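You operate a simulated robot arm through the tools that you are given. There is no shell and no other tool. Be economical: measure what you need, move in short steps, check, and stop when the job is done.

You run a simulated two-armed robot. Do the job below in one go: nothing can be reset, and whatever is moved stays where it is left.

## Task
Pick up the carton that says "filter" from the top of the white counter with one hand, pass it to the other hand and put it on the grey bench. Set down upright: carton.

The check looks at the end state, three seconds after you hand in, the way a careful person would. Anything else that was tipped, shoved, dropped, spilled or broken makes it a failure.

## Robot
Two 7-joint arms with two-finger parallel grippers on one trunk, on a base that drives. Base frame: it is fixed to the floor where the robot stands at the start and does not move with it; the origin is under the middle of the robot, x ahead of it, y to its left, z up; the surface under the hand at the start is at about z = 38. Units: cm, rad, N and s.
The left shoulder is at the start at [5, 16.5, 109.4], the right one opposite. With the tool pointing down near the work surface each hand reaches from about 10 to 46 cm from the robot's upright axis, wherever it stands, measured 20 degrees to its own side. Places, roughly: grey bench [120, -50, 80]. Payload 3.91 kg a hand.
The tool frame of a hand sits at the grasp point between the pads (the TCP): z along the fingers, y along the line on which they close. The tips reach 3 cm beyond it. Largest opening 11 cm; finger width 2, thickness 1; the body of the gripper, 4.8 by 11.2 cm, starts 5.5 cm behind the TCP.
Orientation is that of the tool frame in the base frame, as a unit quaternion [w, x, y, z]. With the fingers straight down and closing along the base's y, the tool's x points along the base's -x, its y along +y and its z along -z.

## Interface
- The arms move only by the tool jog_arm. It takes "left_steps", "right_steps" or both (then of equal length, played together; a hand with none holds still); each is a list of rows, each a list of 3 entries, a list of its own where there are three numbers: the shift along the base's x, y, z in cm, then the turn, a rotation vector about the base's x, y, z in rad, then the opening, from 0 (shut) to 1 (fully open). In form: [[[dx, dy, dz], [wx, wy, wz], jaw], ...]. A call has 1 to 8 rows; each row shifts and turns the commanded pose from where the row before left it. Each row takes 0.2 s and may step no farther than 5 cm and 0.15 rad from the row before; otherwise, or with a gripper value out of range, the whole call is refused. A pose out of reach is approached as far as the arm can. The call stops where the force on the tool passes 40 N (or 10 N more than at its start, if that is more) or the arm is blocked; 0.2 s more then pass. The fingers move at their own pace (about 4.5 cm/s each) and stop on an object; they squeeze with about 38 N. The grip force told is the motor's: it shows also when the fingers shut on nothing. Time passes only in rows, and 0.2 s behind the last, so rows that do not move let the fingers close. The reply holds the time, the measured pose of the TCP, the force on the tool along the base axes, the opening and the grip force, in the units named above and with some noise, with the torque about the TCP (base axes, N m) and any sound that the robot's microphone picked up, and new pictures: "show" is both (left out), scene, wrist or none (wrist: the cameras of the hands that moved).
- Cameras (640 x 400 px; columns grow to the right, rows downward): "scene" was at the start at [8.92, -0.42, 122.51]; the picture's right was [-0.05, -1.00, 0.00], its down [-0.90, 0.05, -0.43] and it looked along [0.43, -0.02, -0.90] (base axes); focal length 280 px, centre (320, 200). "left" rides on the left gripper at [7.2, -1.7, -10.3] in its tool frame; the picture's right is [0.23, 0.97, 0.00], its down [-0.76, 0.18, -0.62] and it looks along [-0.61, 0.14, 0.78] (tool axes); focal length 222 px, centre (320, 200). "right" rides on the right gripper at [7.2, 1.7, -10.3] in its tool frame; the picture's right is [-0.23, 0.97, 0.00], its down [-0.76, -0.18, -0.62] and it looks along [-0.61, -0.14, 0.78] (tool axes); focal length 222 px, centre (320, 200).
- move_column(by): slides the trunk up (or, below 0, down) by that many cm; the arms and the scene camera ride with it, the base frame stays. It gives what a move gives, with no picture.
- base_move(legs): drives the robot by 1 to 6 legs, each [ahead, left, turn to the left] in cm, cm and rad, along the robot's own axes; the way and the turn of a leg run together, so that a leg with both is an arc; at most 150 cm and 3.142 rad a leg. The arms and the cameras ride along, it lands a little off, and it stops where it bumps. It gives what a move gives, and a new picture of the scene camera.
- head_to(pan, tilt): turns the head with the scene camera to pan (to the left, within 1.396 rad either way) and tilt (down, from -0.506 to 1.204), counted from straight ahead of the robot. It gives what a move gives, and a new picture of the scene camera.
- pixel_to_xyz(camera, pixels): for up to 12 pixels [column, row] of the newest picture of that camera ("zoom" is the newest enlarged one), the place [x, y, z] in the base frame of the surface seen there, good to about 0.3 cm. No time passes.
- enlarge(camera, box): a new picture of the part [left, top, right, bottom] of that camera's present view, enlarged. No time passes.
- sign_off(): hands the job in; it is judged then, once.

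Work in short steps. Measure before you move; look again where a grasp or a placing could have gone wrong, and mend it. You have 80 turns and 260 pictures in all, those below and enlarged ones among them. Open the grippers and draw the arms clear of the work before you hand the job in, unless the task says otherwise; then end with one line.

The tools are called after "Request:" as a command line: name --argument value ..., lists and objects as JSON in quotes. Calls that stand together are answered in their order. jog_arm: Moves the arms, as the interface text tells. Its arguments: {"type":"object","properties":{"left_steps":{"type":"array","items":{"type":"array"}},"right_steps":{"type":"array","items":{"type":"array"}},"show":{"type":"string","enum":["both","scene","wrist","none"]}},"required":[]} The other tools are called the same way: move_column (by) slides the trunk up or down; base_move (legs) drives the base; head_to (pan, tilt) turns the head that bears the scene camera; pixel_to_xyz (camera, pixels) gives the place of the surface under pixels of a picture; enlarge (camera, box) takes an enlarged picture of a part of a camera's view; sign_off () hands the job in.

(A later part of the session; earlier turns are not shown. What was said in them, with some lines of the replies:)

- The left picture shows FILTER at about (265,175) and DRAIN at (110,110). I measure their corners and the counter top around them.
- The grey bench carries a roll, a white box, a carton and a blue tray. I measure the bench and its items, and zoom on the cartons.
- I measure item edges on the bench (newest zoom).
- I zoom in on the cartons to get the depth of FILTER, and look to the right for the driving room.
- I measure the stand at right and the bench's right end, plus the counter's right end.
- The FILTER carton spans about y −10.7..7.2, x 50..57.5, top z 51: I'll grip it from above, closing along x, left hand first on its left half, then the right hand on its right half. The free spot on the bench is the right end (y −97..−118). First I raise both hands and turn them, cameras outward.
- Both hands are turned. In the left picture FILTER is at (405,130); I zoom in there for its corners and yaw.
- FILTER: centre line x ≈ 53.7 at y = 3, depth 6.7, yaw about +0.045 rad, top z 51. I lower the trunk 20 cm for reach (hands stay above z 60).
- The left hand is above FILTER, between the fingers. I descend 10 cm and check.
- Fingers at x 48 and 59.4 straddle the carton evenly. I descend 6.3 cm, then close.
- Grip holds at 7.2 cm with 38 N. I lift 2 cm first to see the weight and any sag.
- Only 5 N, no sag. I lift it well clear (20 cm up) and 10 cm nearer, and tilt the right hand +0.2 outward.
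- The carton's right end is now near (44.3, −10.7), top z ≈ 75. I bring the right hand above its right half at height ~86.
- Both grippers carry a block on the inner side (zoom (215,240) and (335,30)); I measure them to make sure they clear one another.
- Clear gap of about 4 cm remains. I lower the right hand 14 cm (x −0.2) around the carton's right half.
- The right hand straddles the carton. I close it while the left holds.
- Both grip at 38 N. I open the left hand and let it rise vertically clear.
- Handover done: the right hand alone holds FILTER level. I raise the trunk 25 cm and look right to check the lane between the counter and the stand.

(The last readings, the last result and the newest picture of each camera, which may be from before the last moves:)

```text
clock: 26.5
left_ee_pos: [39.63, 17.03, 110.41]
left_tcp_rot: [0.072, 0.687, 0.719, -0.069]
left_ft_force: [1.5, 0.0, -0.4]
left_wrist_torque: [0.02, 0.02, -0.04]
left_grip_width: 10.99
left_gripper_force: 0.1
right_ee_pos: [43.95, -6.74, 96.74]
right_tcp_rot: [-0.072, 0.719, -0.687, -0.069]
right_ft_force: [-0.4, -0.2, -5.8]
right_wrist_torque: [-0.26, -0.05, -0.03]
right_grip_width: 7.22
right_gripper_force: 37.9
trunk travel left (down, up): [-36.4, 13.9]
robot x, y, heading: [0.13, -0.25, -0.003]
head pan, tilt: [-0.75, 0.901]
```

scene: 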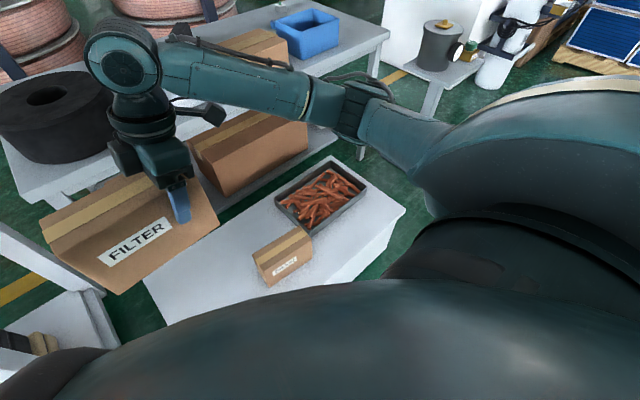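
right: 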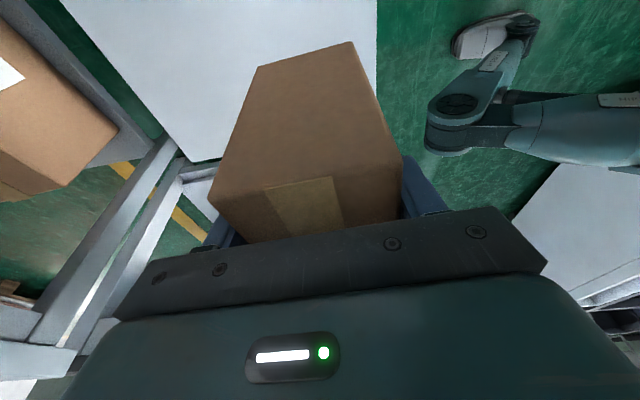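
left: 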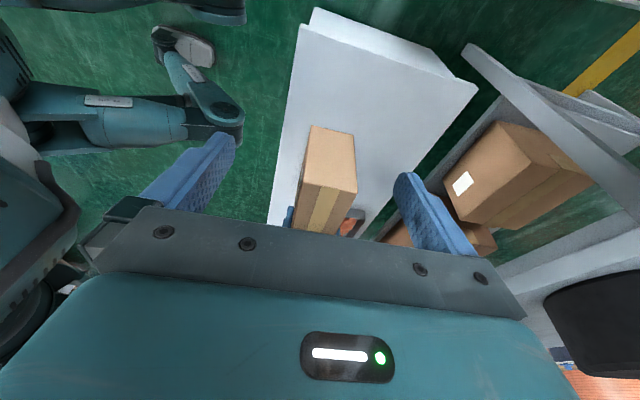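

Request:
pixel_to_xyz --camera "scene" --pixels '[[400, 208], [365, 175], [350, 275], [290, 65], [385, 85], [410, 90], [340, 48], [400, 70], [378, 38], [350, 265], [440, 25], [425, 175]]'

Request:
base_move --legs '[[-12, 0, 0], [0, -50, 0]]'

```text
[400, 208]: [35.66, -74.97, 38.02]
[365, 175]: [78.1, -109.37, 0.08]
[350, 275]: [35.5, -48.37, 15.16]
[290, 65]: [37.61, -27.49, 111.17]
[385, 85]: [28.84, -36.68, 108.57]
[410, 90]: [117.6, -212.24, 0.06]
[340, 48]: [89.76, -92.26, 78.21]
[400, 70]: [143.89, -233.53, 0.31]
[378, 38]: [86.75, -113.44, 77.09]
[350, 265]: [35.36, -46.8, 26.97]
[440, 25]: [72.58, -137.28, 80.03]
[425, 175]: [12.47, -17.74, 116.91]
```

```text
clock: 32.2
left_ee_pos: [27.78, -33.12, 110.38]
left_tcp_rot: [0.072, 0.687, 0.72, -0.068]
left_ft_force: [-0.2, -0.2, -0.5]
left_wrist_torque: [0.03, 0.01, -0.01]
left_grip_width: 11.01
left_gripper_force: 0.0
right_ee_pos: [31.98, -56.84, 96.8]
right_tcp_rot: [-0.071, 0.72, -0.687, -0.07]
right_ft_force: [-0.3, -0.4, -4.5]
right_wrist_torque: [-0.26, -0.03, 0.01]
right_grip_width: 7.2
right_gripper_force: 37.9
trunk travel left (down, up): [-36.4, 13.9]
robot x, y, heading: [-11.68, -50.17, 0.003]
head pan, tilt: [-0.75, 0.901]
```

scene: 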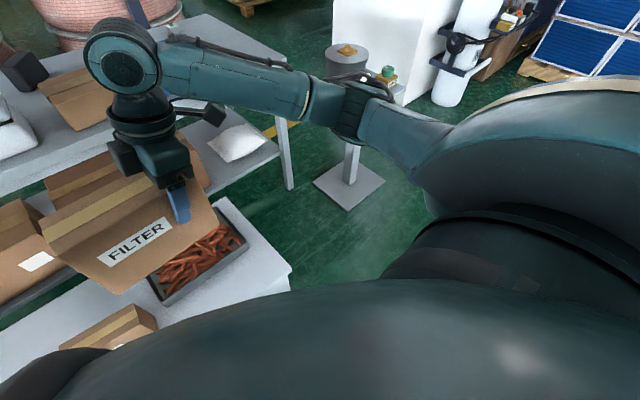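

Clear floor ahead. I drive another 53 cm to the right, then look ahead.

Request:
base_move --legs '[[0, -53, 0]]'

Request:
head_to --pan -0.1 --tilt 0.7

```text
clock: 37.4
left_ee_pos: [27.81, -85.97, 110.26]
left_tcp_rot: [0.072, 0.686, 0.721, -0.068]
left_ft_force: [0.8, 0.6, 0.3]
left_wrist_torque: [0.01, 0.0, 0.01]
left_grip_width: 11.02
left_gripper_force: 0.1
right_ee_pos: [32.09, -109.88, 96.7]
right_tcp_rot: [-0.072, 0.72, -0.687, -0.069]
right_ft_force: [0.1, -0.2, -5.3]
right_wrist_torque: [-0.25, -0.05, -0.03]
right_grip_width: 7.2
right_gripper_force: 37.7
trunk travel left (down, up): [-36.4, 13.9]
robot x, y, heading: [-11.67, -103.07, 0.001]
head pan, tilt: [-0.75, 0.901]
```

scene: 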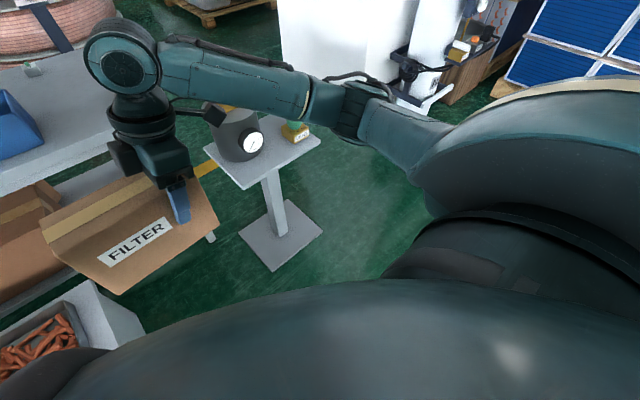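

```text
clock: 38.4
left_ee_pos: [27.76, -85.88, 110.2]
left_tcp_rot: [0.073, 0.686, 0.72, -0.069]
left_ft_force: [-0.7, 0.3, 0.1]
left_wrist_torque: [0.01, 0.01, 0.01]
left_grip_width: 10.99
left_gripper_force: 0.1
right_ee_pos: [32.13, -109.75, 96.67]
right_tcp_rot: [-0.072, 0.72, -0.687, -0.068]
right_ft_force: [-0.5, -0.4, -4.7]
right_wrist_torque: [-0.22, -0.01, 0.01]
right_grip_width: 7.18
right_gripper_force: 37.6
trunk travel left (down, up): [-36.4, 13.9]
robot x, y, heading: [-11.96, -103.07, 0.0]
head pan, tilt: [-0.099, 0.7]
```

scene: 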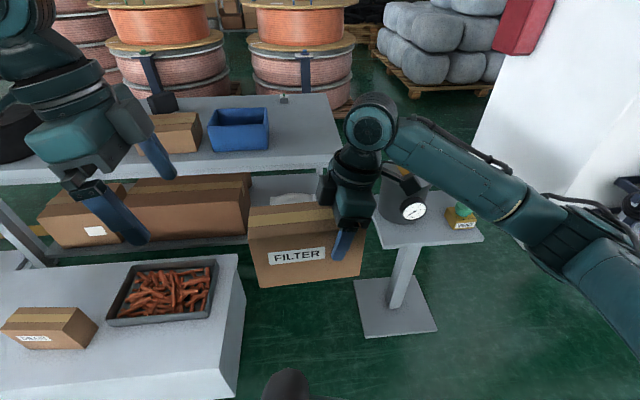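

Now the bench's free end (right of the blue tray, around (300,140)) is in view; I measure it.

Request:
pixel_to_xyz --camera "scene" --pixels '[[269, 150], [268, 148], [268, 115], [338, 165], [300, 145], [325, 100], [285, 98], [222, 370], [242, 262], [355, 283], [380, 340], [377, 240]]'

Request:
enlarge --camera "scene" --box '[180, 80, 420, 230]'

```text
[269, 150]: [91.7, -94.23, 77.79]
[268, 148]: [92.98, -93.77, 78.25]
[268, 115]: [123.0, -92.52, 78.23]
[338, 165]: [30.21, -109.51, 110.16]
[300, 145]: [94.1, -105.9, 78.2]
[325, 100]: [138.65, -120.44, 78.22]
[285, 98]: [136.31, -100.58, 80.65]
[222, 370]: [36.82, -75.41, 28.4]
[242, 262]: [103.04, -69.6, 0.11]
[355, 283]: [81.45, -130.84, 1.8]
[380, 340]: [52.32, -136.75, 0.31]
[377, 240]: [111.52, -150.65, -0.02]
```

```text
2.67 times, centred on (300, 155) of scene
```

zoom: 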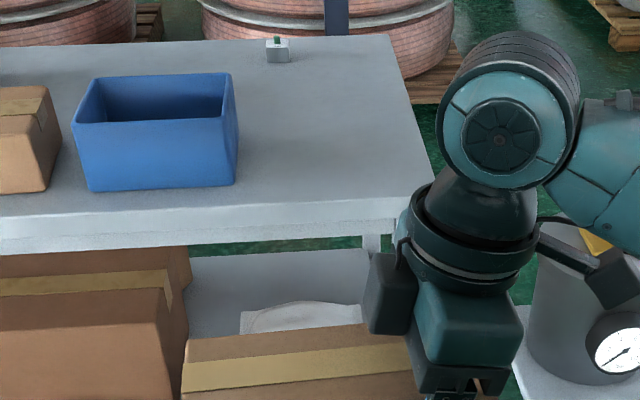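

Free strip: y −94..−120. I drive forward 46 cm (slightly right), keeping the carton bottom at z ≈ 87.

Request:
base_move --legs '[[25, -1, 0], [21, 0, 0]]'

```text
clock: 41.5
left_ee_pos: [74.51, -89.11, 110.2]
left_tcp_rot: [0.071, 0.684, 0.723, -0.07]
left_ft_force: [0.1, -0.4, -0.1]
left_wrist_torque: [-0.02, 0.01, 0.0]
left_grip_width: 11.02
left_gripper_force: 0.1
right_ee_pos: [79.02, -112.92, 96.7]
right_tcp_rot: [-0.071, 0.722, -0.685, -0.07]
right_ft_force: [0.8, -0.3, -4.4]
right_wrist_torque: [-0.26, -0.02, 0.03]
right_grip_width: 7.16
right_gripper_force: 37.6
trunk travel left (down, up): [-36.4, 13.9]
robot x, y, heading: [34.97, -106.13, 0.008]
head pan, tilt: [-0.099, 0.7]
```

scene: 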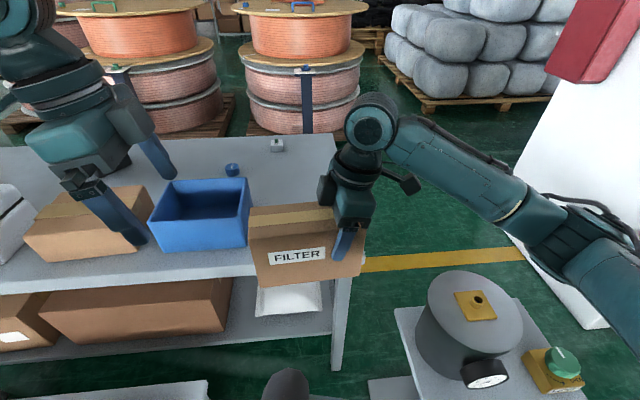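

The carton is at the bench's edge, right of the tray. I extend the right hand 21 cm forward, squaring the carton's yaw.

Request:
jog_arm --right_steps '[[[3.5, 0.1, 0], [0, 0, -0.01], 0], [[3.5, 0.1, 0], [0, 0, -0.01], 0], [[3.5, 0.1, 0], [0, 0, -0.01], 0], [[3.5, 0.1, 0], [0, 0, -0.01], 0], [[3.5, 0.1, 0], [0, 0, -0.01], 0], [[3, 0, 0], [0, 0, 0], 0], [[0, 0, 0], [0, 0, 0], 0]]'

Request:
enlarge --camera "scene" --box '[180, 100, 420, 250]'

```text
clock: 43.1
left_ee_pos: [74.4, -88.97, 110.3]
left_tcp_rot: [0.072, 0.685, 0.721, -0.069]
left_ft_force: [-0.3, 0.7, 0.8]
left_wrist_torque: [0.02, 0.02, -0.03]
left_grip_width: 10.99
left_gripper_force: 0.0
right_ee_pos: [99.31, -112.39, 96.61]
right_tcp_rot: [-0.073, 0.704, -0.703, -0.067]
right_ft_force: [-0.2, 0.0, -5.1]
right_wrist_torque: [-0.21, 0.0, 0.0]
right_grip_width: 7.16
right_gripper_force: 38.1
trunk travel left (down, up): [-36.4, 13.9]
robot x, y, heading: [34.92, -106.39, 0.007]
head pan, tilt: [-0.099, 0.7]
```

scene: 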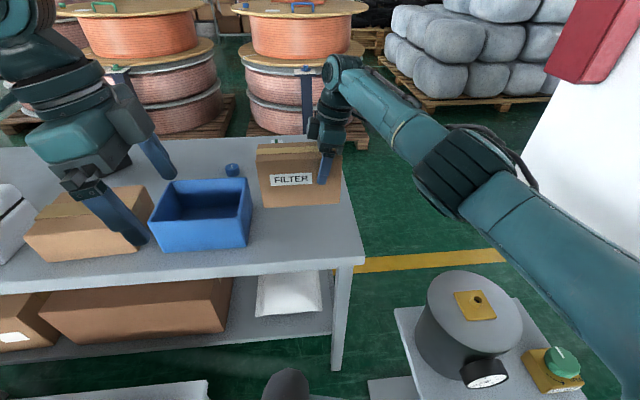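
right: 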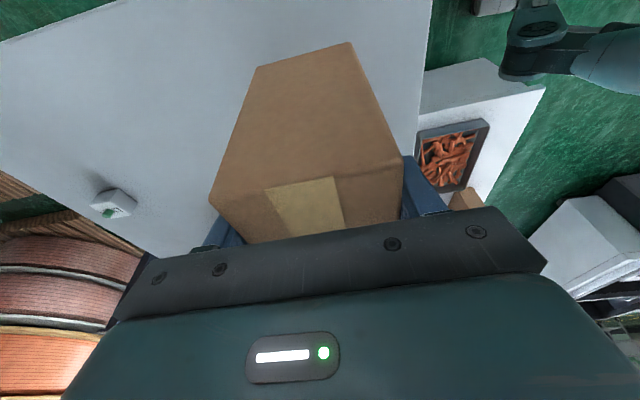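

```text
2.67 times, centred on (300, 175) of scene
```

zoom: 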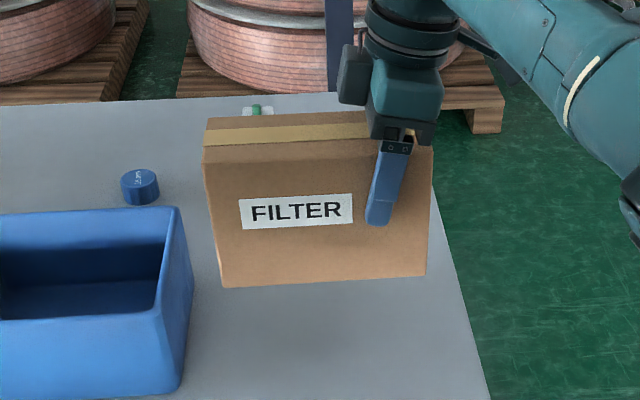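

Over the bench, clear of tray and edge. I measure the carton's corners before lowering.

Request:
pixel_to_xyz --camera "zoom" --pixels '[[224, 284], [424, 272], [207, 150], [430, 155], [210, 122], [185, 340], [445, 250], [300, 320]]'

```text
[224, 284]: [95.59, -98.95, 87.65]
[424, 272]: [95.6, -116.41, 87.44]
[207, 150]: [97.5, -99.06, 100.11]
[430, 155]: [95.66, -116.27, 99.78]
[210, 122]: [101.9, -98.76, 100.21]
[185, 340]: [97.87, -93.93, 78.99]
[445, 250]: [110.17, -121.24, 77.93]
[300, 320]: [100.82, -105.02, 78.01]
```

Bottom at z ≈ 87.1, bench 78.0, margins 4–5 cm. I lower 8 cm, then creep.

Request:
jog_arm --right_steps '[[[0, 0, -2.5], [0, 0, 0], 0], [[0, 0, -2.5], [0, 0, 0], 0], [[0, 0, -2], [0, 0, 0], 0], [[0, 0, -1], [0, 0, 0], 0], [[0, 0, 0], [0, 0, 0], 0]]' --show "scene"

Request:
jog_arm --right_steps '[[[0, 0, -0.3], [0, 0, 0], 0], [[0, 0, -0.3], [0, 0, 0], 0], [[0, 0, -0.2], [0, 0, 0], 0]]' --show "none"

```text
clock: 44.3
left_ee_pos: [74.39, -88.97, 110.29]
left_tcp_rot: [0.072, 0.685, 0.722, -0.069]
left_ft_force: [0.5, -0.2, -0.5]
left_wrist_torque: [0.0, -0.02, -0.02]
left_grip_width: 11.0
left_gripper_force: 0.0
right_ee_pos: [99.17, -112.33, 88.63]
right_tcp_rot: [-0.073, 0.705, -0.703, -0.066]
right_ft_force: [0.3, -0.1, -6.3]
right_wrist_torque: [-0.25, -0.01, 0.01]
right_grip_width: 7.19
right_gripper_force: 38.1
trunk travel left (down, up): [-36.4, 13.9]
robot x, y, heading: [34.73, -106.1, 0.01]
head pan, tilt: [-0.099, 0.7]
```

scene: 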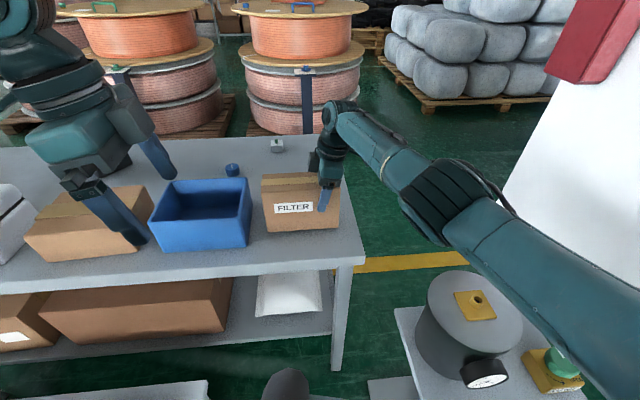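

```text
clock: 45.1
left_ee_pos: [74.39, -89.01, 110.32]
left_tcp_rot: [0.072, 0.685, 0.722, -0.069]
left_ft_force: [0.9, 0.3, -0.6]
left_wrist_torque: [0.0, 0.02, -0.01]
left_grip_width: 11.01
left_gripper_force: 0.1
right_ee_pos: [99.26, -112.35, 87.81]
right_tcp_rot: [-0.074, 0.705, -0.703, -0.067]
right_ft_force: [0.3, 0.1, -4.3]
right_wrist_torque: [-0.23, 0.02, 0.01]
right_grip_width: 7.19
right_gripper_force: 37.4
trunk travel left (down, up): [-36.4, 13.9]
robot x, y, heading: [34.75, -106.69, 0.006]
head pan, tilt: [-0.099, 0.7]
```

No contact yet (−4 N is still the carton's weight). I creep in 0.15 cm steps and check the elbow's height above the motor.

Request:
jog_arm --right_steps '[[[0, 0, -0.15], [0, 0, 0], 0], [[0, 0, -0.15], [0, 0, 0], 0]]' --show "scene"

Request:
pixel_to_xyz --camera "scene" --pixels '[[430, 230], [450, 245], [520, 310], [475, 305], [268, 230], [335, 228]]'

```text
clock: 45.7
left_ee_pos: [74.39, -89.0, 110.3]
left_tcp_rot: [0.073, 0.685, 0.722, -0.069]
left_ft_force: [-0.1, -0.1, 0.0]
left_wrist_torque: [0.01, -0.03, -0.01]
left_grip_width: 10.99
left_gripper_force: 0.0
right_ee_pos: [99.19, -112.31, 87.6]
right_tcp_rot: [-0.074, 0.705, -0.702, -0.068]
right_ft_force: [-1.4, -0.5, -1.4]
right_wrist_torque: [0.25, 0.2, 0.15]
right_grip_width: 7.16
right_gripper_force: 38.4
trunk travel left (down, up): [-36.4, 13.9]
robot x, y, heading: [34.86, -106.43, 0.004]
head pan, tilt: [-0.099, 0.7]
```

scene: 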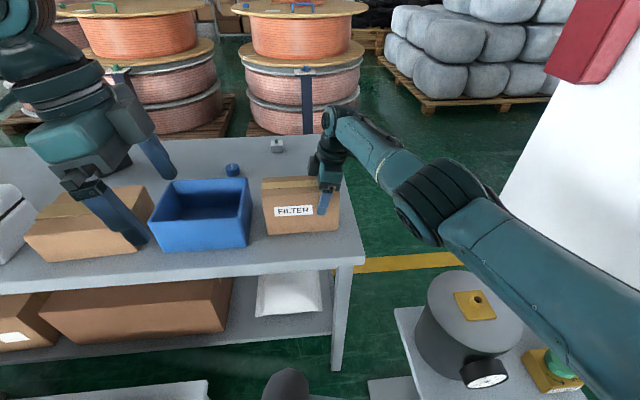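

```text
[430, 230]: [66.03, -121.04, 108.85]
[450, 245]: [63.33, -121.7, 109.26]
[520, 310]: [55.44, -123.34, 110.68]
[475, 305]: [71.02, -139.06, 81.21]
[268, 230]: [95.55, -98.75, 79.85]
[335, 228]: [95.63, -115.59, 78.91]
```

Contact has begun: the force dropped to −1.4 N and the torque flipped sign. A last 0.15 cm, then I see the carton's state.

Request:
jog_arm --right_steps '[[[0, 0, -0.15], [0, 0, 0], 0], [[0, 0, 0], [0, 0, 0], 0]]' --show "wrist"

Request:
enlarge --camera "scene" --box '[220, 140, 380, 260]'

```text
clock: 46.3
left_ee_pos: [74.29, -89.06, 110.4]
left_tcp_rot: [0.073, 0.684, 0.723, -0.069]
left_ft_force: [1.1, -1.2, 0.7]
left_wrist_torque: [0.0, -0.01, 0.04]
left_grip_width: 11.02
left_gripper_force: 0.1
right_ee_pos: [99.14, -112.3, 87.66]
right_tcp_rot: [-0.074, 0.704, -0.703, -0.066]
right_ft_force: [-0.3, -1.1, 6.3]
right_wrist_torque: [0.38, 0.48, 0.1]
right_grip_width: 7.21
right_gripper_force: 38.1
trunk travel left (down, up): [-36.4, 13.9]
robot x, y, heading: [34.96, -106.38, 0.008]
head pan, tilt: [-0.099, 0.7]
```

right: 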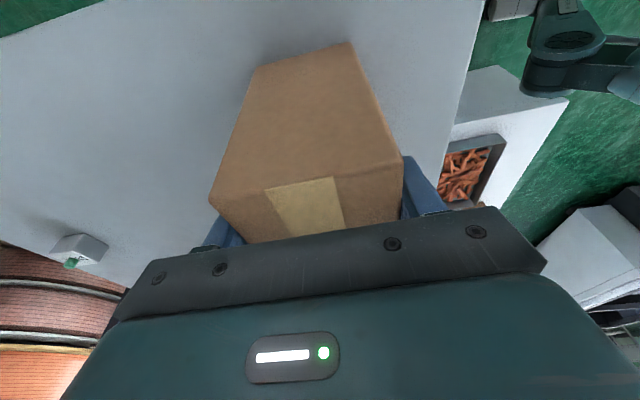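

```text
3.33 times, centred on (300, 200) of scene
```

zoom: 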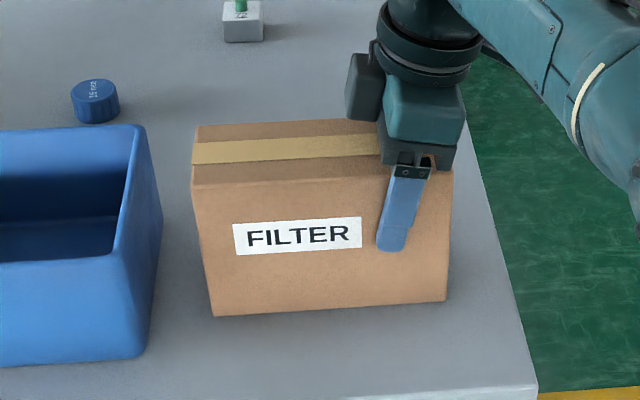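

The carton rests on the bench (+6 N from it). I open the right hand.

Request:
jog_arm --right_steps '[[[0, 0, 0], [0, 0, 0], 0.8], [[0, 0, 0], [0, 0, 0], 1], [[0, 0, 0], [0, 0, 0], 1], [[0, 0, 0], [0, 0, 0], 1]]' --show "both"

```text
clock: 47.3
left_ee_pos: [74.29, -89.01, 110.23]
left_tcp_rot: [0.073, 0.685, 0.722, -0.069]
left_ft_force: [0.3, 0.1, 0.4]
left_wrist_torque: [0.01, -0.01, 0.01]
left_grip_width: 11.01
left_gripper_force: 0.1
right_ee_pos: [99.24, -112.27, 87.5]
right_tcp_rot: [-0.073, 0.705, -0.703, -0.068]
right_ft_force: [0.2, -1.2, 0.1]
right_wrist_torque: [-0.04, -0.01, -0.03]
right_grip_width: 11.01
right_gripper_force: 0.1
trunk travel left (down, up): [-36.4, 13.9]
robot x, y, heading: [34.62, -106.1, 0.009]
head pan, tilt: [-0.099, 0.7]
```

scene: 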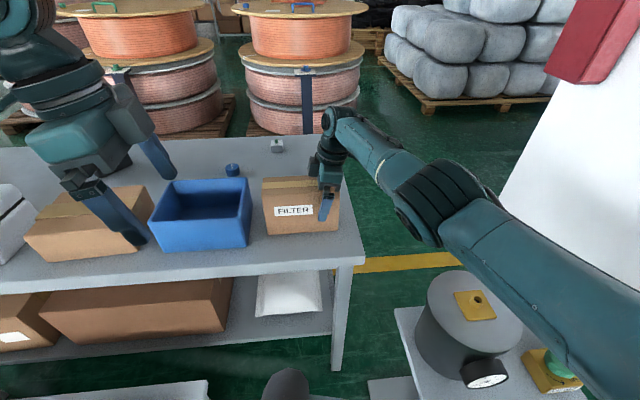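
right: 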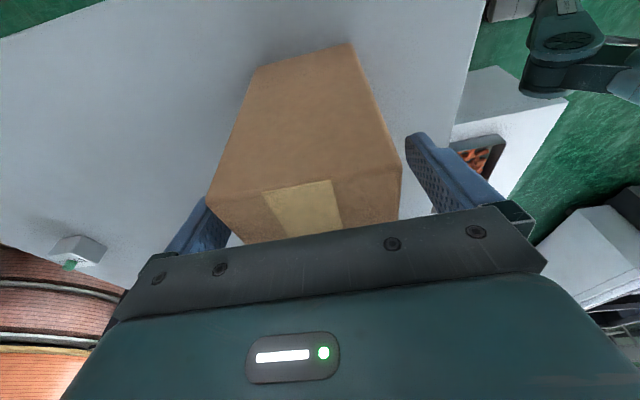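

Released and standing level, fingers off both faces. I withdraw upwards along the tool axis, then back.

Request:
jog_arm --right_steps '[[[0, -0.3, 1.5], [0, 0, 0], 1], [[0, -0.6, 3], [0, 0, 0], 1], [[0, -0.6, 3], [0, 0, 0], 1], [[0, -0.6, 3], [0, 0, 0], 1], [[-1, 0, 3], [0, 0, 0], 1], [[-3, 0, 2], [0, 0, 0], 1], [[-4, 0, 0], [0, 0, 0], 1], [[-4, 0, 0], [0, 0, 0], 1]]' --show "both"

Request:
jog_arm --right_steps '[[[-4, 0, 0], [0, 0, 0], 1], [[-4, 0, 0], [0, 0, 0], 1], [[-4, 0, 0], [0, 0, 0], 1], [[-4, 0, 0], [0, 0, 0], 1]]' --show "scene"

```text
clock: 49.1
left_ee_pos: [74.31, -89.08, 110.42]
left_tcp_rot: [0.072, 0.686, 0.721, -0.068]
left_ft_force: [0.6, -0.6, 0.1]
left_wrist_torque: [0.03, 0.0, 0.03]
left_grip_width: 10.99
left_gripper_force: 0.0
right_ee_pos: [87.11, -114.47, 103.03]
right_tcp_rot: [-0.073, 0.704, -0.704, -0.068]
right_ft_force: [-0.4, 0.2, 0.0]
right_wrist_torque: [-0.01, -0.01, 0.0]
right_grip_width: 11.0
right_gripper_force: 0.1
trunk travel left (down, up): [-36.4, 13.9]
robot x, y, heading: [34.96, -106.25, 0.006]
head pan, tilt: [-0.099, 0.7]
```

scene: 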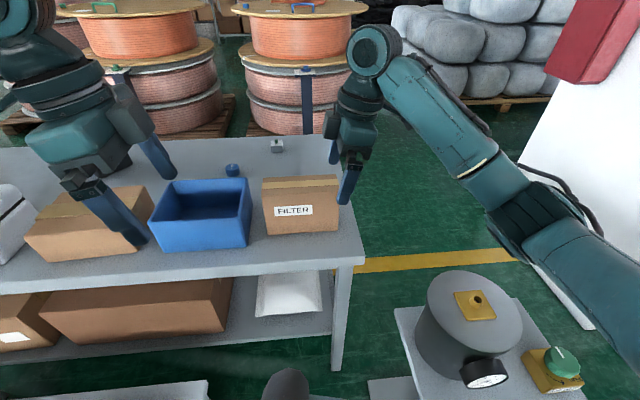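
right: 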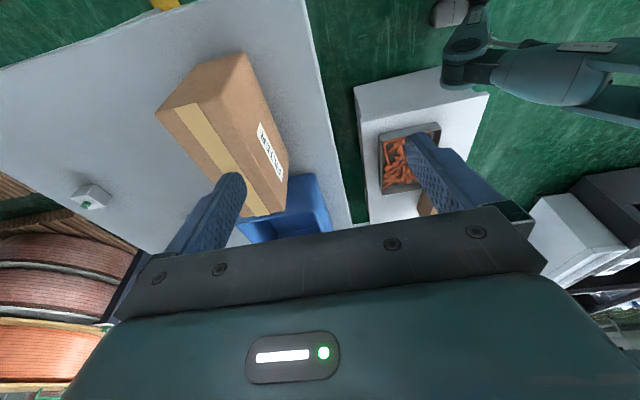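

```text
clock: 50.1
left_ee_pos: [74.2, -88.99, 110.42]
left_tcp_rot: [0.073, 0.684, 0.722, -0.069]
left_ft_force: [-0.6, 0.6, -0.1]
left_wrist_torque: [-0.01, 0.0, -0.03]
left_grip_width: 11.0
left_gripper_force: 0.0
right_ee_pos: [71.13, -114.32, 102.93]
right_tcp_rot: [-0.074, 0.704, -0.703, -0.068]
right_ft_force: [-0.8, -0.1, -0.5]
right_wrist_torque: [0.02, 0.02, 0.02]
right_grip_width: 11.0
right_gripper_force: 0.0
trunk travel left (down, up): [-36.4, 13.9]
robot x, y, heading: [34.78, -105.99, 0.005]
head pan, tilt: [-0.099, 0.7]
```

scene: 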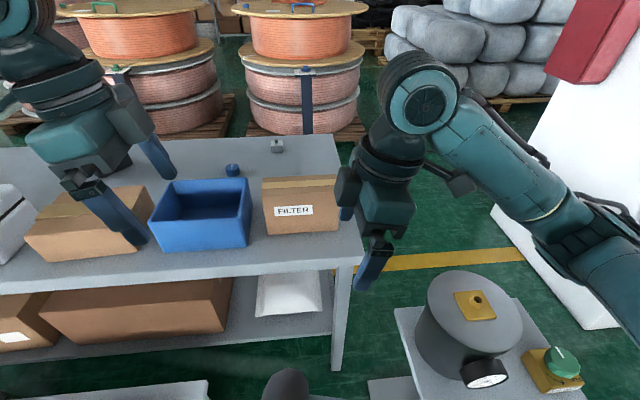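

The carton stands upright on the bench with nothing else disturbed, and both hands are open and clear. I hand it in.

Request:
sign_off

```text
The job is handed in.
```

The FILTER carton was picked up with the left hand, passed to the right hand in the air and set down upright on the free right end of the grey bench; nothing else was moved.
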